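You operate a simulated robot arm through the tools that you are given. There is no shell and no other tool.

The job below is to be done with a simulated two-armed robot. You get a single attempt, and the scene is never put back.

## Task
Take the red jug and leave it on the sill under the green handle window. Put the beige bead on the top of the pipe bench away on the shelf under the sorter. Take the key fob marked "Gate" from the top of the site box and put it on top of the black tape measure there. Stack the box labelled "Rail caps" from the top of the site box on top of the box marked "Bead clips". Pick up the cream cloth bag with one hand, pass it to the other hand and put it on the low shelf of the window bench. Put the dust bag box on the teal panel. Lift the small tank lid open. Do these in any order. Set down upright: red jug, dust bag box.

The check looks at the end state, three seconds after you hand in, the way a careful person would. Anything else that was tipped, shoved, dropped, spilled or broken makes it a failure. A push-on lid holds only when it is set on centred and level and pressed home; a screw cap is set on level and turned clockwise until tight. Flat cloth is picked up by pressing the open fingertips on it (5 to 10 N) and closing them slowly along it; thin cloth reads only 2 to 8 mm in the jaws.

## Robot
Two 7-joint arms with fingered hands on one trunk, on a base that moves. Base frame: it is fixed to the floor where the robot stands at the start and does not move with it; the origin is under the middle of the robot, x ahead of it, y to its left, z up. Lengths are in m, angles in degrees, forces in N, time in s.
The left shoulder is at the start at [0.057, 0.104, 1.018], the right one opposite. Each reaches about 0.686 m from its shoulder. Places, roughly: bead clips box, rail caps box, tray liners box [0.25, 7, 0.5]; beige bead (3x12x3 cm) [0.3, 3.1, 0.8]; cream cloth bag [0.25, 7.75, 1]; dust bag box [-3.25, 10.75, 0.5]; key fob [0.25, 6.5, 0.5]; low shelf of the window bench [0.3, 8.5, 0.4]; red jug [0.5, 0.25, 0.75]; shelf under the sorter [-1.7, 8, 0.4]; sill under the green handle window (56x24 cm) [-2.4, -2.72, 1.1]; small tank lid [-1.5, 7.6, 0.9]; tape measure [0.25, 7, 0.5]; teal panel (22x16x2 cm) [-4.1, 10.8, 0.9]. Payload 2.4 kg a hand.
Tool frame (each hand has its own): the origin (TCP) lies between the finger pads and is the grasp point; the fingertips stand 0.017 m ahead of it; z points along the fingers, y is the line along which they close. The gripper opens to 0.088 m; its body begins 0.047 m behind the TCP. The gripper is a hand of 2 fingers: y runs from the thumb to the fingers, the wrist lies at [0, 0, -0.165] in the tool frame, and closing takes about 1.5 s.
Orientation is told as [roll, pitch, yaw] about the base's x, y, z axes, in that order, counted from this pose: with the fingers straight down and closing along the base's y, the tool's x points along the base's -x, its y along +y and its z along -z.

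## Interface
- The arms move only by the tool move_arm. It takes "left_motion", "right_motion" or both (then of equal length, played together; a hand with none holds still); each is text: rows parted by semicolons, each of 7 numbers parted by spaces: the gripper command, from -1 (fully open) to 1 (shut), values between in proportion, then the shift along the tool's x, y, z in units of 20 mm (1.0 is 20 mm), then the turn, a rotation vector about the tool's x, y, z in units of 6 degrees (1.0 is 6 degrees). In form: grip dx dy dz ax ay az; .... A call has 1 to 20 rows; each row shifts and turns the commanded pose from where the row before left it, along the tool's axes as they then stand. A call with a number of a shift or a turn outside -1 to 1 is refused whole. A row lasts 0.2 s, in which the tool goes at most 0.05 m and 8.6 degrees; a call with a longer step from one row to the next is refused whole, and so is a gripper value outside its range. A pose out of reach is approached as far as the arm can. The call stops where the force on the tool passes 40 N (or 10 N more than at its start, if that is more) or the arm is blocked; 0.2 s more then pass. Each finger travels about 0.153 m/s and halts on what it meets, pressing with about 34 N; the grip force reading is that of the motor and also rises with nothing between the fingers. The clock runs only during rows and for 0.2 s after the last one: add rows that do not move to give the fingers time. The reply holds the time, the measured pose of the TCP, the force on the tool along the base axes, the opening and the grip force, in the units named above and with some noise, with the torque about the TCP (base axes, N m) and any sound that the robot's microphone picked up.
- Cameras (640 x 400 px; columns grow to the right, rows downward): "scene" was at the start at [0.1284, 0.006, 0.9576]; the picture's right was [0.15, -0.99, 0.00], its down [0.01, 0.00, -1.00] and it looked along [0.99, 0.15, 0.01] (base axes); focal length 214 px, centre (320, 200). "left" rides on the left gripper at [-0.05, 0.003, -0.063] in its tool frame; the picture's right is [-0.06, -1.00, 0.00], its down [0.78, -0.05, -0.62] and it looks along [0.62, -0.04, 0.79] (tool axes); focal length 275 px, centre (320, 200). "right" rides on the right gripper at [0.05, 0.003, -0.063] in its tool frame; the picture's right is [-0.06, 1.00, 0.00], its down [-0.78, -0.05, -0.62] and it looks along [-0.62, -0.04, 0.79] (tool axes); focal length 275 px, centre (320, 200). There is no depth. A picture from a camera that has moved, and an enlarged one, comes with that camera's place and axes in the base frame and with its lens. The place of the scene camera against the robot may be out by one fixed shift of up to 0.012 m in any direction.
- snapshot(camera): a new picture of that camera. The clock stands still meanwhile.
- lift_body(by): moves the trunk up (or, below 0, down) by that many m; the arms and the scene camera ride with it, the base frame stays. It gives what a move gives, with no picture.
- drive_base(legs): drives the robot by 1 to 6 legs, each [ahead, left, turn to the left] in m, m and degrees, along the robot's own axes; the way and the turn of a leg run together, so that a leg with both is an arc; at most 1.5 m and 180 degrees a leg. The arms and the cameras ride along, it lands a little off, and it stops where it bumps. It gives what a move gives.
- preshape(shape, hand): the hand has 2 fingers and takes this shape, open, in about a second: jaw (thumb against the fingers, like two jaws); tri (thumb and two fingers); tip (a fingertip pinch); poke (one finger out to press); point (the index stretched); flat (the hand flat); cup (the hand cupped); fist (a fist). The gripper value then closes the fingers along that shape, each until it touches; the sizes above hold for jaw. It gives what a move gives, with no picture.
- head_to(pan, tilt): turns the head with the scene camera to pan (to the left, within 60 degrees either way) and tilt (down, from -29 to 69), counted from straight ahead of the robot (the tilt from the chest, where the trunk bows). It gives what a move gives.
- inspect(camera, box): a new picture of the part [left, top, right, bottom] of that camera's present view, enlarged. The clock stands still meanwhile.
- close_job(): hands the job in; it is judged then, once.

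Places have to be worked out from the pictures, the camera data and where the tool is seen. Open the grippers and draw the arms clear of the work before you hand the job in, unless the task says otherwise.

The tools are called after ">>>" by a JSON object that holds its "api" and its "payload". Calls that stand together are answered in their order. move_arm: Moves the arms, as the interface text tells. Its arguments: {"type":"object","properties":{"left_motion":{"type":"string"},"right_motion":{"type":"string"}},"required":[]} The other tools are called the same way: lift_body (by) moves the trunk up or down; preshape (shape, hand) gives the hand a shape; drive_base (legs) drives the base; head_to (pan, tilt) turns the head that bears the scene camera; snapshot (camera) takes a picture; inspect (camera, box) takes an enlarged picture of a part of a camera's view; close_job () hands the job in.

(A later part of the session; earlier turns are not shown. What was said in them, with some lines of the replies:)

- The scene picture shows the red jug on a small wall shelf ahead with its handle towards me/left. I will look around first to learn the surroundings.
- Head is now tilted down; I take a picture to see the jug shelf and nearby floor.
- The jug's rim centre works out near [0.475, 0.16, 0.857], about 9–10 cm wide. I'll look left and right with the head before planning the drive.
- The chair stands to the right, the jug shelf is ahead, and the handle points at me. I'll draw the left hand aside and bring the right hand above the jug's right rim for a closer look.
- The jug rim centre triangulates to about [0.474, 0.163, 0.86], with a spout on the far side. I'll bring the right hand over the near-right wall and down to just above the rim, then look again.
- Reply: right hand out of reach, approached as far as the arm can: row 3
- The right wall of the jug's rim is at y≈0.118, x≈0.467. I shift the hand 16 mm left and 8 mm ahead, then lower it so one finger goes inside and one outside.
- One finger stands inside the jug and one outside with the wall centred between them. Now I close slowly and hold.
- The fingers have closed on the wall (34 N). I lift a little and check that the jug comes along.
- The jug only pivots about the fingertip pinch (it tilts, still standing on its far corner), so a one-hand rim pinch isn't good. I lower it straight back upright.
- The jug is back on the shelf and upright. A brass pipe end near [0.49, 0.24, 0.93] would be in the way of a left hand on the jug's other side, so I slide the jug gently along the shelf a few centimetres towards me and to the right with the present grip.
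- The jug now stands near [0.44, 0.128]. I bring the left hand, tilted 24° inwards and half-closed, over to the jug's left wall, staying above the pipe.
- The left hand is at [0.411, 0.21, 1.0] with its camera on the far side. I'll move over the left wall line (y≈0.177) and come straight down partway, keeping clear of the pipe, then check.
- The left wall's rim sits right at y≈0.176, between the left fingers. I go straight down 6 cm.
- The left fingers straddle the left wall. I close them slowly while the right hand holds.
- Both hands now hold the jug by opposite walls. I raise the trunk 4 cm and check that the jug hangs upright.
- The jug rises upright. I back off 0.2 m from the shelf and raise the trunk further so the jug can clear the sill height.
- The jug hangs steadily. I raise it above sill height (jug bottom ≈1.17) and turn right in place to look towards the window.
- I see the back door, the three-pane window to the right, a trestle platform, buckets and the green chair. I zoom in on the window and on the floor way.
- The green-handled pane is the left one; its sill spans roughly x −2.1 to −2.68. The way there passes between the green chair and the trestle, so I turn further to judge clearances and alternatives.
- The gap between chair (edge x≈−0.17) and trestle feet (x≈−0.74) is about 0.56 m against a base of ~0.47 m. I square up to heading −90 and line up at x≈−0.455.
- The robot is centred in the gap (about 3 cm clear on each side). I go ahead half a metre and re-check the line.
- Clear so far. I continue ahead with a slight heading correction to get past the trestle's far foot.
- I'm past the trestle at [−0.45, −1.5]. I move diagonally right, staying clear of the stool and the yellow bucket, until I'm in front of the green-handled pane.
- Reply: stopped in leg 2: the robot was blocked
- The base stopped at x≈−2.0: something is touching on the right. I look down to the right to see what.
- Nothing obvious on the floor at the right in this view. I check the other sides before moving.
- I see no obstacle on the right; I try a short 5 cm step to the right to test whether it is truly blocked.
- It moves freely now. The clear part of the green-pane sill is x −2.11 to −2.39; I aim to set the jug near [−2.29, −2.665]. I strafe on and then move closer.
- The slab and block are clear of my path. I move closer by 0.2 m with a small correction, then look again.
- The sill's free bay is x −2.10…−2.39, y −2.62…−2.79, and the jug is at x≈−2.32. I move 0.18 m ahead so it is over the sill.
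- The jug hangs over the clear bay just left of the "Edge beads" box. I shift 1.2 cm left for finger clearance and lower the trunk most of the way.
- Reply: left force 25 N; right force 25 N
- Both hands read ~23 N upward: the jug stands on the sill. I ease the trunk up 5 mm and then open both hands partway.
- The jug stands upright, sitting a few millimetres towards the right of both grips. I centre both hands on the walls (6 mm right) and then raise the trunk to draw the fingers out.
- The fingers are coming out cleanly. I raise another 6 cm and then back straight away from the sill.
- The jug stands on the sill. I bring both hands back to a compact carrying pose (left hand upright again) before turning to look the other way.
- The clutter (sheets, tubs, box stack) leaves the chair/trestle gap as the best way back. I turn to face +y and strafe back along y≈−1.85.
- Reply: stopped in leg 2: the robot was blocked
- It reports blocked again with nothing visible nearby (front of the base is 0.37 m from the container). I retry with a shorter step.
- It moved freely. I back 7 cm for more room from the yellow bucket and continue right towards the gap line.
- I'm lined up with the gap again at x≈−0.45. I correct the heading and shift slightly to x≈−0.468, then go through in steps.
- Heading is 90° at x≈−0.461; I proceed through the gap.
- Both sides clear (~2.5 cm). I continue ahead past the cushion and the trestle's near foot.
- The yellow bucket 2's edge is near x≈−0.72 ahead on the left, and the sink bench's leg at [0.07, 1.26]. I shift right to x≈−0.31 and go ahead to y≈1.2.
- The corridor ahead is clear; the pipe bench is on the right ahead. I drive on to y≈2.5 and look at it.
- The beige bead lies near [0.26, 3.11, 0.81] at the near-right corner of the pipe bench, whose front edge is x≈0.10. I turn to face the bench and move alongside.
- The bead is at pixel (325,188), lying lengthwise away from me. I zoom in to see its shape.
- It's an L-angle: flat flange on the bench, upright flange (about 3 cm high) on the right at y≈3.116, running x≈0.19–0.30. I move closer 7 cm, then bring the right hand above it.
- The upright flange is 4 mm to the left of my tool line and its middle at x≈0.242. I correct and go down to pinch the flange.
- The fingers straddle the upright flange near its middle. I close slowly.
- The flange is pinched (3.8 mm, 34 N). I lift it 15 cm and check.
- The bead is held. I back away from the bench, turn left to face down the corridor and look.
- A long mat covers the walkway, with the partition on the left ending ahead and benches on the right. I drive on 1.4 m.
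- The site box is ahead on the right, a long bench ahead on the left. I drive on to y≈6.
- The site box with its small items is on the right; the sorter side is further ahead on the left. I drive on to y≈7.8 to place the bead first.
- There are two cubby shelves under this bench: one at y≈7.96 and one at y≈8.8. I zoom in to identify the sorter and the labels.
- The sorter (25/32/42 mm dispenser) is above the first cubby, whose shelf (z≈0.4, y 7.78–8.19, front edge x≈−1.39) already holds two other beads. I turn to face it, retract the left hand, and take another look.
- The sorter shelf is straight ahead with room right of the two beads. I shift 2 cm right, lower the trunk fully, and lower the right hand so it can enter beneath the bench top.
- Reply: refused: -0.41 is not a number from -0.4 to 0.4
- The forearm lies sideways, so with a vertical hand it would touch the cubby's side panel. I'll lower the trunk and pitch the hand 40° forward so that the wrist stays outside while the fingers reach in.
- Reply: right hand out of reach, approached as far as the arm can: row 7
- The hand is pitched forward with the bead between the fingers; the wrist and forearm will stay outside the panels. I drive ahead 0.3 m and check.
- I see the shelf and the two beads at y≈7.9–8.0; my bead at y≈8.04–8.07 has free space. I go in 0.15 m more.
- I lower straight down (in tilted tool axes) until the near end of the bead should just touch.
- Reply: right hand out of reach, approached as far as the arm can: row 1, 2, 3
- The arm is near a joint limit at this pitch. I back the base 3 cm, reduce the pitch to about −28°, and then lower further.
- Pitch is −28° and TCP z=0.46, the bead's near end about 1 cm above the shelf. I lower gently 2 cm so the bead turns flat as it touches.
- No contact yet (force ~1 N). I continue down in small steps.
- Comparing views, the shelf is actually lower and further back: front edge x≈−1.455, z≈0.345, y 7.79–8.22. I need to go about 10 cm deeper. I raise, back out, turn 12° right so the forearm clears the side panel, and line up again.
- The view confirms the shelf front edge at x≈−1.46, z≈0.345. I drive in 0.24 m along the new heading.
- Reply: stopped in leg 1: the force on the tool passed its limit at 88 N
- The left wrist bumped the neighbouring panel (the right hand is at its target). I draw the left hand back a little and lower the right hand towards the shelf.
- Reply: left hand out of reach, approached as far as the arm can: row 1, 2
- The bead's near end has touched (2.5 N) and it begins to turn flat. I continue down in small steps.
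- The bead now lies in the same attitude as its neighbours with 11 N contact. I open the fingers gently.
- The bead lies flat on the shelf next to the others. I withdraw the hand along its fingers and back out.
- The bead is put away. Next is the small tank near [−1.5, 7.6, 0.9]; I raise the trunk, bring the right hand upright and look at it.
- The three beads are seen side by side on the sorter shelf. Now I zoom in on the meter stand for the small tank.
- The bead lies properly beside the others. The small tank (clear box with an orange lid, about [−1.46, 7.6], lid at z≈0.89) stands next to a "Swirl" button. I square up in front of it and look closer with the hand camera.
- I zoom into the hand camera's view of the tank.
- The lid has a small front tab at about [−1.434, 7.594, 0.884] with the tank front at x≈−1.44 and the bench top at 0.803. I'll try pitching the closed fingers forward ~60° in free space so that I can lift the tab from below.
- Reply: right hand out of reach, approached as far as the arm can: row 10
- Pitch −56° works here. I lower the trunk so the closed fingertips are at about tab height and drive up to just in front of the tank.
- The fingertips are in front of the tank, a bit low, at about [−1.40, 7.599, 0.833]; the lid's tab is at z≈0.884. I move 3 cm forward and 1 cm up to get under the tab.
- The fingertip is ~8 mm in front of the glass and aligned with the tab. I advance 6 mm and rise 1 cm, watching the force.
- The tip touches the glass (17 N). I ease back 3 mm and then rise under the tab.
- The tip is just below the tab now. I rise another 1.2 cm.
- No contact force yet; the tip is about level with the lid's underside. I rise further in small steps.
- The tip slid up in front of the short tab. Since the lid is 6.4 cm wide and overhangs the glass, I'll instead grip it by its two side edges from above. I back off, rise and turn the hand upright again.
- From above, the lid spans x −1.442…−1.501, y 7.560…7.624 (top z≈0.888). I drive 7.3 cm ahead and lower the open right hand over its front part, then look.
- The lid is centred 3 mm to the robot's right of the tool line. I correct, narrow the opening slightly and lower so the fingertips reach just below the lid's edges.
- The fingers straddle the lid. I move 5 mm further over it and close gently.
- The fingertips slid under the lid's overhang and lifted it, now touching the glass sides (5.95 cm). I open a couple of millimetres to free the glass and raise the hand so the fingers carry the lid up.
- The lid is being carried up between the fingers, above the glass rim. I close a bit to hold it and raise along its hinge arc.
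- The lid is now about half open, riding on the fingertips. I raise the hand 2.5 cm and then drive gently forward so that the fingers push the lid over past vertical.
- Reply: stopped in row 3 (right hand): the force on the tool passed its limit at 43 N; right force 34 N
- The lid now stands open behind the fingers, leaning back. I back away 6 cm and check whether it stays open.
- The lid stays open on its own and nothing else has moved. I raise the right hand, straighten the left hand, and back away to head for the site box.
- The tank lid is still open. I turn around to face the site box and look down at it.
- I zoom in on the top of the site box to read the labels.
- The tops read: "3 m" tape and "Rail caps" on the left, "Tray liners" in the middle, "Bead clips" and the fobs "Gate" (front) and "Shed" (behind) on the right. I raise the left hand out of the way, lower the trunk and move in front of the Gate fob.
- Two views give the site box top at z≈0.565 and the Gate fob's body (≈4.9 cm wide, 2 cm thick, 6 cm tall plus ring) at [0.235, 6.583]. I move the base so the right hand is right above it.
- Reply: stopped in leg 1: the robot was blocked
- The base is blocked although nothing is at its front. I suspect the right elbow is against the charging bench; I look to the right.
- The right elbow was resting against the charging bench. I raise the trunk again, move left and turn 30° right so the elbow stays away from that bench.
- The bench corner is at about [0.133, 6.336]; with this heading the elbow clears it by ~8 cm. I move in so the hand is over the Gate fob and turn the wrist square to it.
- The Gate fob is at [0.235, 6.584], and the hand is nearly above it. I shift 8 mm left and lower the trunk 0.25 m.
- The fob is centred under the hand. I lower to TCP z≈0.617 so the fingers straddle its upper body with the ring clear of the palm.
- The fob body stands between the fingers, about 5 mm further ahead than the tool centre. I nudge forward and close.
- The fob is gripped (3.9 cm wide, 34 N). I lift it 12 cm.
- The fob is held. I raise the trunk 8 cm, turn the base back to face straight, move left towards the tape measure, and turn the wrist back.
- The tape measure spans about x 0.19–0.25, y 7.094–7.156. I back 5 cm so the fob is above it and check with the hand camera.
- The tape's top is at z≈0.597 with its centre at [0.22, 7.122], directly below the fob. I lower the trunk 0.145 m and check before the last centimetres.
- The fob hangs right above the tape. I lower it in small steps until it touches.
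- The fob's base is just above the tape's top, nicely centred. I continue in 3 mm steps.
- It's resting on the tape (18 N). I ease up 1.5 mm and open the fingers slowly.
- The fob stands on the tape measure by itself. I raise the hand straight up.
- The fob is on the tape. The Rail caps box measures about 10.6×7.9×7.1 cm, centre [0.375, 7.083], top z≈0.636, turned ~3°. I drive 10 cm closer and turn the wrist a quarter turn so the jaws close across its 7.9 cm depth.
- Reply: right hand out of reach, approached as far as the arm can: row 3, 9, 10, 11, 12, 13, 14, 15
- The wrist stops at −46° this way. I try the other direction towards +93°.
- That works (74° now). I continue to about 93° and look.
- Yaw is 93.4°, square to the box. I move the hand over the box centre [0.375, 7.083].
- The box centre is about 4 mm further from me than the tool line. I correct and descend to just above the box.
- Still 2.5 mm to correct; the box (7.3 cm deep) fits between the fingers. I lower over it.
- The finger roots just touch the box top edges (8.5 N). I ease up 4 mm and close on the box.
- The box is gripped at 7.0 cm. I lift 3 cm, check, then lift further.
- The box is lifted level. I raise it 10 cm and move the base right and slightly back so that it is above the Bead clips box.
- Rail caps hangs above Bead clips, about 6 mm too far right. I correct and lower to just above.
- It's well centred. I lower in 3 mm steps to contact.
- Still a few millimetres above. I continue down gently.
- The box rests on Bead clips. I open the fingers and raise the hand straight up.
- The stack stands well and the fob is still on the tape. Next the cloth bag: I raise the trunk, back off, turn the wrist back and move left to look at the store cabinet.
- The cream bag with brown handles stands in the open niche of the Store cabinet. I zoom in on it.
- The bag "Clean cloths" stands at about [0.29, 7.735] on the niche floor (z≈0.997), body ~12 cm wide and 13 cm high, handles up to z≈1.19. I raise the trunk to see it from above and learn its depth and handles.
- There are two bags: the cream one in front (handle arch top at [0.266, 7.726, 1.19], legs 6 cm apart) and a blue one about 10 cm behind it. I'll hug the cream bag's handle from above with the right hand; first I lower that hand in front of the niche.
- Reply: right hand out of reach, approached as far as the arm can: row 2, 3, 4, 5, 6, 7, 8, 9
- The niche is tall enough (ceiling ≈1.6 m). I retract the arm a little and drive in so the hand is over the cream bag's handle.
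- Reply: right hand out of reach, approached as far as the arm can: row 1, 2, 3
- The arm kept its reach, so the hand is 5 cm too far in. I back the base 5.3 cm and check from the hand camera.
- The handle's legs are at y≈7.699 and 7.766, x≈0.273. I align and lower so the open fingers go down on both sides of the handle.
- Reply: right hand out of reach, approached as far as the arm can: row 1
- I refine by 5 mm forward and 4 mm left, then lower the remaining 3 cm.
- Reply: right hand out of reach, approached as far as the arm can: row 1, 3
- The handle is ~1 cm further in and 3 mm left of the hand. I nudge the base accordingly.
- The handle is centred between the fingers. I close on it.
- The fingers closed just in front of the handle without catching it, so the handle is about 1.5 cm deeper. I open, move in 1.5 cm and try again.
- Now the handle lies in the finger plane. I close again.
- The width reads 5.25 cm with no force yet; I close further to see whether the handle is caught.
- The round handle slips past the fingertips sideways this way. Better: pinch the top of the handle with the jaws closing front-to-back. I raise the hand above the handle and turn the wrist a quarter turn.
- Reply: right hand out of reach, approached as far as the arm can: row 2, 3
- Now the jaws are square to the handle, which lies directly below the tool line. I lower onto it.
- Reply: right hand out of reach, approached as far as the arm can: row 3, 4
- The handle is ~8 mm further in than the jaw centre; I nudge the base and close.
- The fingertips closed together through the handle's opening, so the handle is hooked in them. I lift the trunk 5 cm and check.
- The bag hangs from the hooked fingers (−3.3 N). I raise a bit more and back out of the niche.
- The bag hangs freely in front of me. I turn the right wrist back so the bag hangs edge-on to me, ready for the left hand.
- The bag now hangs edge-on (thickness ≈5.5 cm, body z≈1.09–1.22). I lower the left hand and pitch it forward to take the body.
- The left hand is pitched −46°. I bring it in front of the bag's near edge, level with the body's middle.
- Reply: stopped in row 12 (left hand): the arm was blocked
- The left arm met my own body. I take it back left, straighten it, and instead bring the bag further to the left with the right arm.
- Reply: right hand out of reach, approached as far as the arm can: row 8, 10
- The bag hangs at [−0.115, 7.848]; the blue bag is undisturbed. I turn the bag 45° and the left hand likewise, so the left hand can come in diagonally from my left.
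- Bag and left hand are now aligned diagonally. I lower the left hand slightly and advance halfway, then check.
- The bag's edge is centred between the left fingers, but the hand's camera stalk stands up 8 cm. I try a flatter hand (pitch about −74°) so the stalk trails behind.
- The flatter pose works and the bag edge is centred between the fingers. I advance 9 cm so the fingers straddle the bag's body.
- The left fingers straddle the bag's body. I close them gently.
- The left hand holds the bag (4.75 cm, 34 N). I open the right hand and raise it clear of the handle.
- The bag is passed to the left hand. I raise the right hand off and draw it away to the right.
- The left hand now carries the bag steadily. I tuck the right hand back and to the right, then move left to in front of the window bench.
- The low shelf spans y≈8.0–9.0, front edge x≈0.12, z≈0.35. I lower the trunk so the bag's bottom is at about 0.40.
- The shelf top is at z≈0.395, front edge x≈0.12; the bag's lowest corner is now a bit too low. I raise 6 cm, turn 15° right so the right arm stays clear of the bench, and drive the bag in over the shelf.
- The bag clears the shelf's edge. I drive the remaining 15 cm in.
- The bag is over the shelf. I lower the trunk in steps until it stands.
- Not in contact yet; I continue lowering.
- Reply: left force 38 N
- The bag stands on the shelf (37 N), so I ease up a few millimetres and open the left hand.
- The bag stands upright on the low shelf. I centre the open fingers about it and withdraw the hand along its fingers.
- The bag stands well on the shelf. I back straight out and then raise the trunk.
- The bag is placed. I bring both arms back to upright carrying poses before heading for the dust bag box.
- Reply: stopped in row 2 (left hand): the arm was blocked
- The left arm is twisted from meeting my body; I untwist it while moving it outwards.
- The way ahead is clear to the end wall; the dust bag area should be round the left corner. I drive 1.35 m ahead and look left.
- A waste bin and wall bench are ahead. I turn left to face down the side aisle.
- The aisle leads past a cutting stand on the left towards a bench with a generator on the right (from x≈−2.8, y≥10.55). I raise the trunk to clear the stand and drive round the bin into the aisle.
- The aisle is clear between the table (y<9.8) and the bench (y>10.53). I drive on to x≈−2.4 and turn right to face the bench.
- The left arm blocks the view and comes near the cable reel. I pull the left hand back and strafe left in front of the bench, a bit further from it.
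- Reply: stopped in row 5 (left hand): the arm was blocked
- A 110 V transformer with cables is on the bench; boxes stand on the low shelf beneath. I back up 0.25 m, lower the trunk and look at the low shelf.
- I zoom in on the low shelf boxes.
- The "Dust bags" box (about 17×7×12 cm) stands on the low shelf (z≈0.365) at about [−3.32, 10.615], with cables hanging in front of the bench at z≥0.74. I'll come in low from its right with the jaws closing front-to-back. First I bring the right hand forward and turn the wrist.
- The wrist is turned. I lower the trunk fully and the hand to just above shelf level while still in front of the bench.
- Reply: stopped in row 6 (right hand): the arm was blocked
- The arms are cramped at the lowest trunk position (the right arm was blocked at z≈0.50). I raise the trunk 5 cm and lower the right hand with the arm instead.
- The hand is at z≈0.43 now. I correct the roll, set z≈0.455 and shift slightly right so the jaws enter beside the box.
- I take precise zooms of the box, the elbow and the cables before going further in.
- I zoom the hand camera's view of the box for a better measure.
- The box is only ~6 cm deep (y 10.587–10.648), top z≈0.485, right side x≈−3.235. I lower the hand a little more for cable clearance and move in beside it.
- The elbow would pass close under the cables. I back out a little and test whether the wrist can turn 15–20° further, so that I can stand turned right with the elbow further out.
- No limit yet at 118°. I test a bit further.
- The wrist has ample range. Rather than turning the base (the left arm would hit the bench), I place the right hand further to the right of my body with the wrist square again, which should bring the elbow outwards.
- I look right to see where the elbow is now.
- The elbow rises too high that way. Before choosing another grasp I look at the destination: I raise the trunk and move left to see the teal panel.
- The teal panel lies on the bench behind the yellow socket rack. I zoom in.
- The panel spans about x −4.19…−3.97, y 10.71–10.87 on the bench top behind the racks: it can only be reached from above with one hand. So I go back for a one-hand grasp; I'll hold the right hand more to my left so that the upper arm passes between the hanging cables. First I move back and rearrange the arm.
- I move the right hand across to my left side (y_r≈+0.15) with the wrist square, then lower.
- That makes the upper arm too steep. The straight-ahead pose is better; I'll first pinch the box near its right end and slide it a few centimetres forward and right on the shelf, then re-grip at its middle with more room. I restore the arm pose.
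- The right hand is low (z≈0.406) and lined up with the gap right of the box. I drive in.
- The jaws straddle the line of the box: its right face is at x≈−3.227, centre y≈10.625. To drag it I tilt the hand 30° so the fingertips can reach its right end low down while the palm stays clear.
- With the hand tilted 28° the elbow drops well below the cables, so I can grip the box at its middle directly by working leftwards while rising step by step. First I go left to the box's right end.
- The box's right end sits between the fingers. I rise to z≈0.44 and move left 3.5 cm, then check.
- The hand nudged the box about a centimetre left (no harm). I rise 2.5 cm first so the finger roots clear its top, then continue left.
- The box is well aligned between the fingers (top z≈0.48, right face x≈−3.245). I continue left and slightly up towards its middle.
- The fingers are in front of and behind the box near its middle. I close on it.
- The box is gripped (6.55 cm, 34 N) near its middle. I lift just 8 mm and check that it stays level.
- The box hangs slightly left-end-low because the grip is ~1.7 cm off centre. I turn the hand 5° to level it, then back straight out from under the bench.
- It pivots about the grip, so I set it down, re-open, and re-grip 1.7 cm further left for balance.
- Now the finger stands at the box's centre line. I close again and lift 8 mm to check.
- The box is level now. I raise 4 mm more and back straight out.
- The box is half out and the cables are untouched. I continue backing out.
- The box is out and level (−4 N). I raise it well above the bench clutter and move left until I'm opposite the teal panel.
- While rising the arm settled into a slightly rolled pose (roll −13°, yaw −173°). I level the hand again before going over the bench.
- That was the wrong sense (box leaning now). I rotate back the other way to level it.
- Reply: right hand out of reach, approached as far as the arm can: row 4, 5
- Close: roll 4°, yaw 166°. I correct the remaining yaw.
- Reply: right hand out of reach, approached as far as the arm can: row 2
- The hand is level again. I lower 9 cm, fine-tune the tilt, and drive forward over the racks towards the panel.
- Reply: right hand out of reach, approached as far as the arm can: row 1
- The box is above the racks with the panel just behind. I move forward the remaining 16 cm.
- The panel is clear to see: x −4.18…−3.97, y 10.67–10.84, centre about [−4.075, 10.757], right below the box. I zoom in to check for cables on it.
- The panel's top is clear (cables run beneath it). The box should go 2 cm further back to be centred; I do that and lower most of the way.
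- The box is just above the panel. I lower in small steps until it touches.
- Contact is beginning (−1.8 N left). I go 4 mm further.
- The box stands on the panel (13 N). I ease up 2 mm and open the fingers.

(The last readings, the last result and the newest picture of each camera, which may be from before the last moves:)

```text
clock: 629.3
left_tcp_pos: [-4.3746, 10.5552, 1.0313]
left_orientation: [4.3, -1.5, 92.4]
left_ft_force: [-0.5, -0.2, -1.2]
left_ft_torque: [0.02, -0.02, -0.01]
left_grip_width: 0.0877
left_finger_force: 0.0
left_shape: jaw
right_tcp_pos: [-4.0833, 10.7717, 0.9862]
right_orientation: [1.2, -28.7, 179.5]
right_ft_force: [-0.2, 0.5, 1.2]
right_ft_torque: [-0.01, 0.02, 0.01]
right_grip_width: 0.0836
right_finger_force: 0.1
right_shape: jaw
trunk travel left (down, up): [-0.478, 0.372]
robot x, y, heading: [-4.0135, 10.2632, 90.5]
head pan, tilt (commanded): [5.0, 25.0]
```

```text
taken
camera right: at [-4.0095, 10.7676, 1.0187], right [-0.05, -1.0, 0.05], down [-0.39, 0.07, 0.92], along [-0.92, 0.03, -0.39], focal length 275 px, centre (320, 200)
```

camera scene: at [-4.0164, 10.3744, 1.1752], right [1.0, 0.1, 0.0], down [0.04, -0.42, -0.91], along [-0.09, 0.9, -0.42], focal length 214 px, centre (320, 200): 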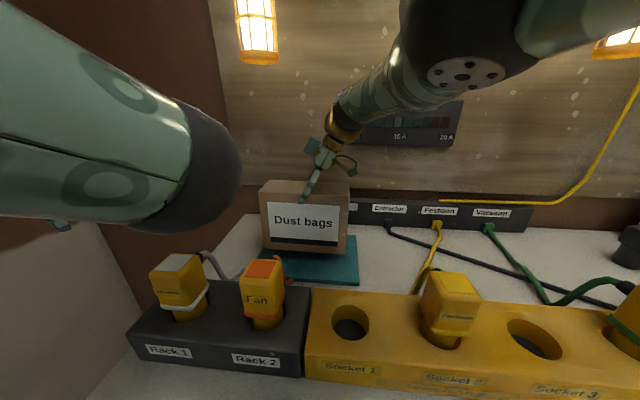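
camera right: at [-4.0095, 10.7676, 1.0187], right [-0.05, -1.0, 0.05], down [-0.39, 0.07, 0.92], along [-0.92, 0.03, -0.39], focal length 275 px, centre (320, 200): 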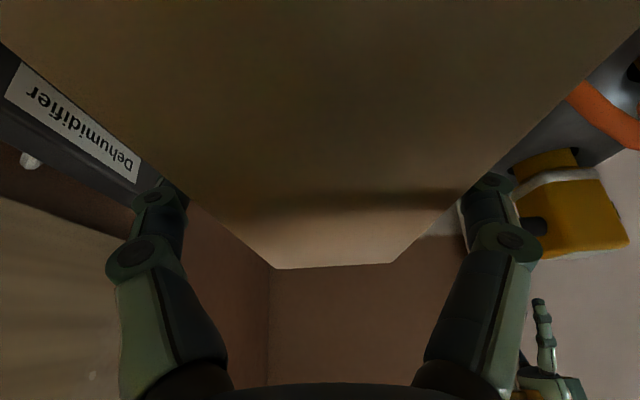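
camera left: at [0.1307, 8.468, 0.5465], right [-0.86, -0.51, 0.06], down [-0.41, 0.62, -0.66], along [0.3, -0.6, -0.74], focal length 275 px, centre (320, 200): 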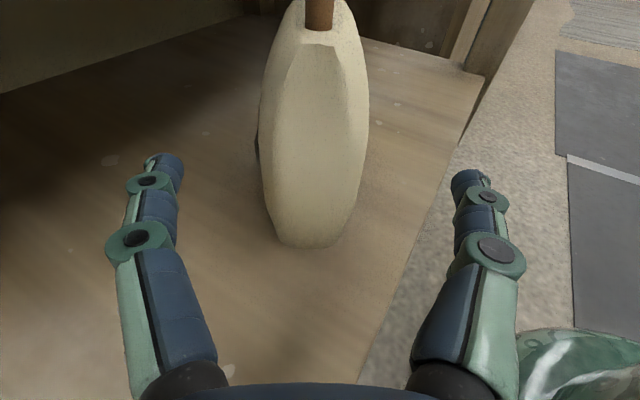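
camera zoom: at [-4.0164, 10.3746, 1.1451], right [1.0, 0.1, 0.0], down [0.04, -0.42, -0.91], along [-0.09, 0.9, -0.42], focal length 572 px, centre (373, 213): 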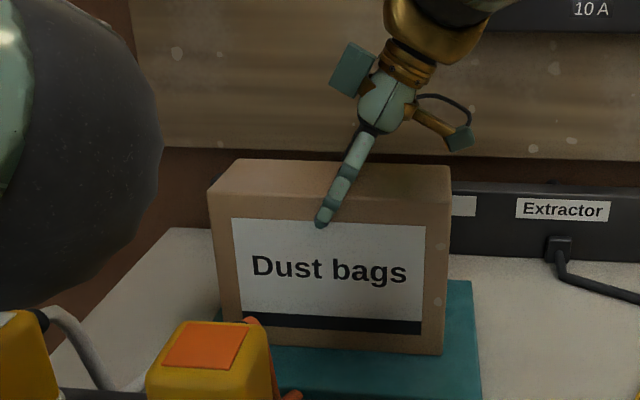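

The box stands upright on the teal panel. I raise the hand straight up and back away from the bench.

>>> {"api": "lift_body", "payload": {"by": 0.12}}

>>> {"api": "drive_base", "payload": {"legs": [[-0.5, 0, 0]]}}

>>> {"api": "snapshot", "payload": {"camera": "scene"}}

>>> {"api": "inspect", "payload": {"camera": "scene", "box": [230, 150, 430, 290]}}

```text
clock: 630.8
left_tcp_pos: [-4.3763, 10.5551, 1.1517]
left_orientation: [4.3, -1.4, 92.5]
left_ft_force: [-0.1, 1.1, 0.7]
left_ft_torque: [0.02, 0.0, 0.01]
left_grip_width: 0.0879
left_finger_force: 0.2
left_shape: jaw
right_tcp_pos: [-4.0829, 10.771, 1.1126]
right_orientation: [0.5, -28.8, 180.0]
right_ft_force: [-0.3, -0.6, -0.8]
right_ft_torque: [0.0, 0.02, 0.0]
right_grip_width: 0.0837
right_finger_force: 0.1
right_shape: jaw
trunk travel left (down, up): [-0.598, 0.252]
robot x, y, heading: [-4.0124, 10.2628, 90.4]
head pan, tilt (commanded): [5.0, 25.0]
```

```text
clock: 633.7
left_tcp_pos: [-4.3706, 10.0651, 1.1516]
left_orientation: [4.4, -1.6, 92.2]
left_ft_force: [0.3, -0.3, 0.3]
left_ft_torque: [0.01, 0.0, -0.04]
left_grip_width: 0.0879
left_finger_force: 0.1
left_shape: jaw
right_tcp_pos: [-4.0787, 10.2785, 1.1133]
right_orientation: [0.5, -28.7, 179.7]
right_ft_force: [0.2, 0.9, 0.2]
right_ft_torque: [0.02, 0.0, 0.01]
right_grip_width: 0.0836
right_finger_force: 0.0
right_shape: jaw
trunk travel left (down, up): [-0.598, 0.252]
robot x, y, heading: [-4.0075, 9.7696, 90.4]
head pan, tilt (commanded): [5.0, 25.0]
```

```text
taken
camera scene: at [-4.0125, 9.882, 1.2657], right [1.0, 0.09, 0.0], down [0.04, -0.42, -0.91], along [-0.08, 0.9, -0.42], focal length 214 px, centre (320, 200)
```

scene: 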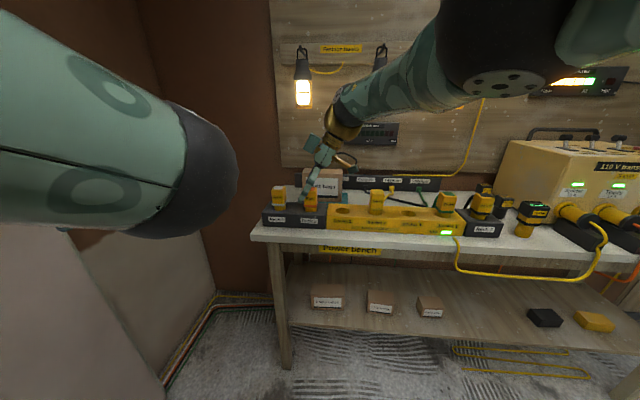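

```text
2.86 times, centred on (330, 220) of scene
camera zoom: at [-4.0125, 9.882, 1.2657], right [1.0, 0.09, 0.0], down [0.04, -0.42, -0.91], along [-0.08, 0.9, -0.42], focal length 613 px, centre (291, 143)
```

zoom: 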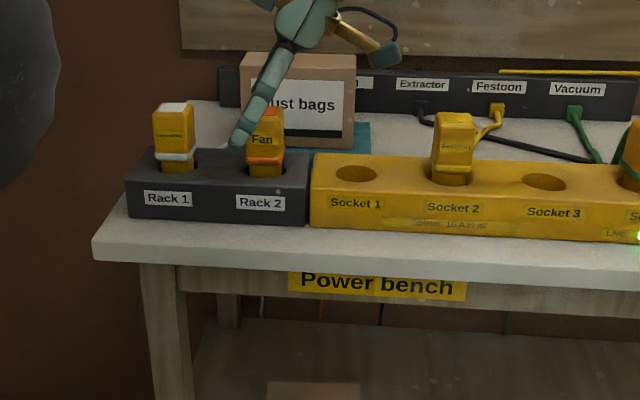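

The box is on the panel, racks and plugs undisturbed. I open the hand fully, move it aside and take a last clear look.

>>> {"api": "move_arm", "payload": {"right_motion": "-1 0.8 0.4 -0.5 0 0.9 0; -1 0.8 0.4 -0.5 0 0.9 0; -1 0.8 0.4 0 0 0.9 0; -1 0.8 0.4 0 0 0.9 0; -1 0.8 0.4 0 0 0.9 0; -1 0.8 0 0 0 0 0; -1 0.8 0 0 0 0 0"}}

>>> {"api": "head_to", "payload": {"pan": 3, "tilt": 22}}

>>> {"api": "inspect", "payload": {"camera": "scene", "box": [230, 130, 430, 270]}}

>>> {"api": "snapshot", "payload": {"camera": "scene"}}

```text
clock: 635.3
left_tcp_pos: [-4.3709, 10.0645, 1.1507]
left_orientation: [4.3, -1.5, 92.2]
left_ft_force: [-0.1, 0.3, -0.5]
left_ft_torque: [0.04, 0.01, 0.0]
left_grip_width: 0.0878
left_finger_force: 0.0
left_shape: jaw
right_tcp_pos: [-3.9624, 10.2392, 1.1072]
right_orientation: [0.5, -1.7, 179.9]
right_ft_force: [0.5, -0.5, -0.5]
right_ft_torque: [0.01, 0.03, -0.01]
right_grip_width: 0.0879
right_finger_force: 0.0
right_shape: jaw
trunk travel left (down, up): [-0.598, 0.252]
robot x, y, heading: [-4.0074, 9.7707, 90.3]
head pan, tilt (commanded): [5.0, 25.0]
```

```text
clock: 635.9
left_tcp_pos: [-4.3707, 10.0654, 1.1518]
left_orientation: [4.3, -1.5, 92.2]
left_ft_force: [0.3, 0.0, 0.5]
left_ft_torque: [0.0, -0.04, 0.01]
left_grip_width: 0.0875
left_finger_force: 0.1
left_shape: jaw
right_tcp_pos: [-3.9637, 10.2394, 1.107]
right_orientation: [0.6, -1.7, 180.0]
right_ft_force: [-0.1, -0.3, -0.2]
right_ft_torque: [-0.01, 0.0, -0.01]
right_grip_width: 0.088
right_finger_force: 0.0
right_shape: jaw
trunk travel left (down, up): [-0.598, 0.252]
robot x, y, heading: [-4.0078, 9.7717, 90.6]
head pan, tilt (commanded): [3.0, 22.0]
```

```text
2.86 times, centred on (330, 200) of scene
camera zoom: at [-4.0093, 9.8834, 1.2704], right [1.0, 0.06, 0.0], down [0.02, -0.37, -0.93], along [-0.05, 0.93, -0.38], focal length 613 px, centre (291, 200)
```

zoom: 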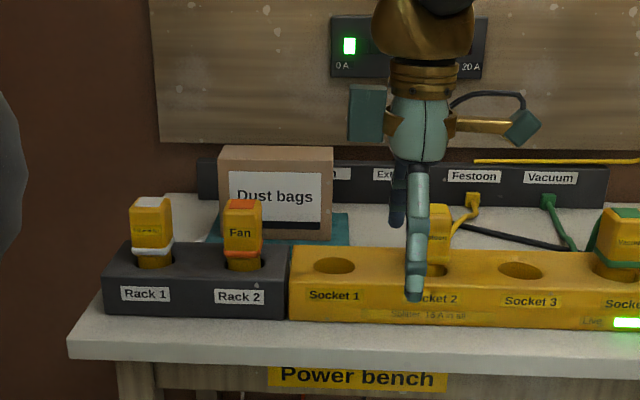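

```text
taken
camera scene: at [-4.0093, 9.8834, 1.2704], right [1.0, 0.06, 0.0], down [0.02, -0.37, -0.93], along [-0.05, 0.93, -0.38], focal length 214 px, centre (320, 200)
```

scene: 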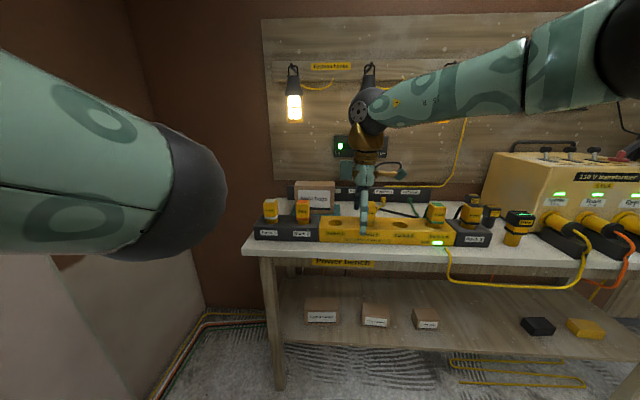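

All seven jobs are done as far as I can see. The jug is on the green-handle sill, the bead is on the sorter shelf, and the Gate fob is on the tape. Rail caps is stacked on Bead clips, and the cream bag, passed from right hand to left, is on the low shelf. The Dust bags box stands upright on the teal panel and the tank lid is open. Both grippers are open and the arms are clear, so I hand in the job.

>>> {"api": "close_job", "payload": {}}

```text
The job is handed in.
```

I handed the job in with all seven tasks done. I checked each one by camera as I finished it. I did not drive back to re-check the earlier ones at the end.

| Task | Where it ended up |
|---|---|
| Red jug | Standing upright on the sill under the left pane, the one with the green handle |
| Beige bead | Flat on the shelf under the sorter, next to the two beads already there |
| Gate key fob | Standing on top of the black tape measure |
| Rail caps box | Stacked squarely on the Bead clips box |
| Cream cloth bag | Picked up with the right hand, passed to the left, standing on the low shelf of the window bench |
| Dust bag box | Standing upright on the teal panel |
| Small tank lid | Open, and it stayed open by itself when I last saw it |

A few contacts along the way:
- **Sorter bench:** my left wrist hit the front of a side panel hard, about 88 N at the peak. Nothing on that bench looked moved afterwards.
- **Charging bench:** my right elbow pressed on a corner of it while I was lowering at the site box. I saw no sign that anything on the bench moved, but I only saw it from a distance.
- **Tank front:** my fingertip pressed lightly on the tank's glass front before I changed how I opened the lid. The tank did not appear to move.
- **Dust bag box:** I nudged it a centimetre or two along its shelf before I could grip it.

Both grippers were open and the arms clear of the work when I handed in.
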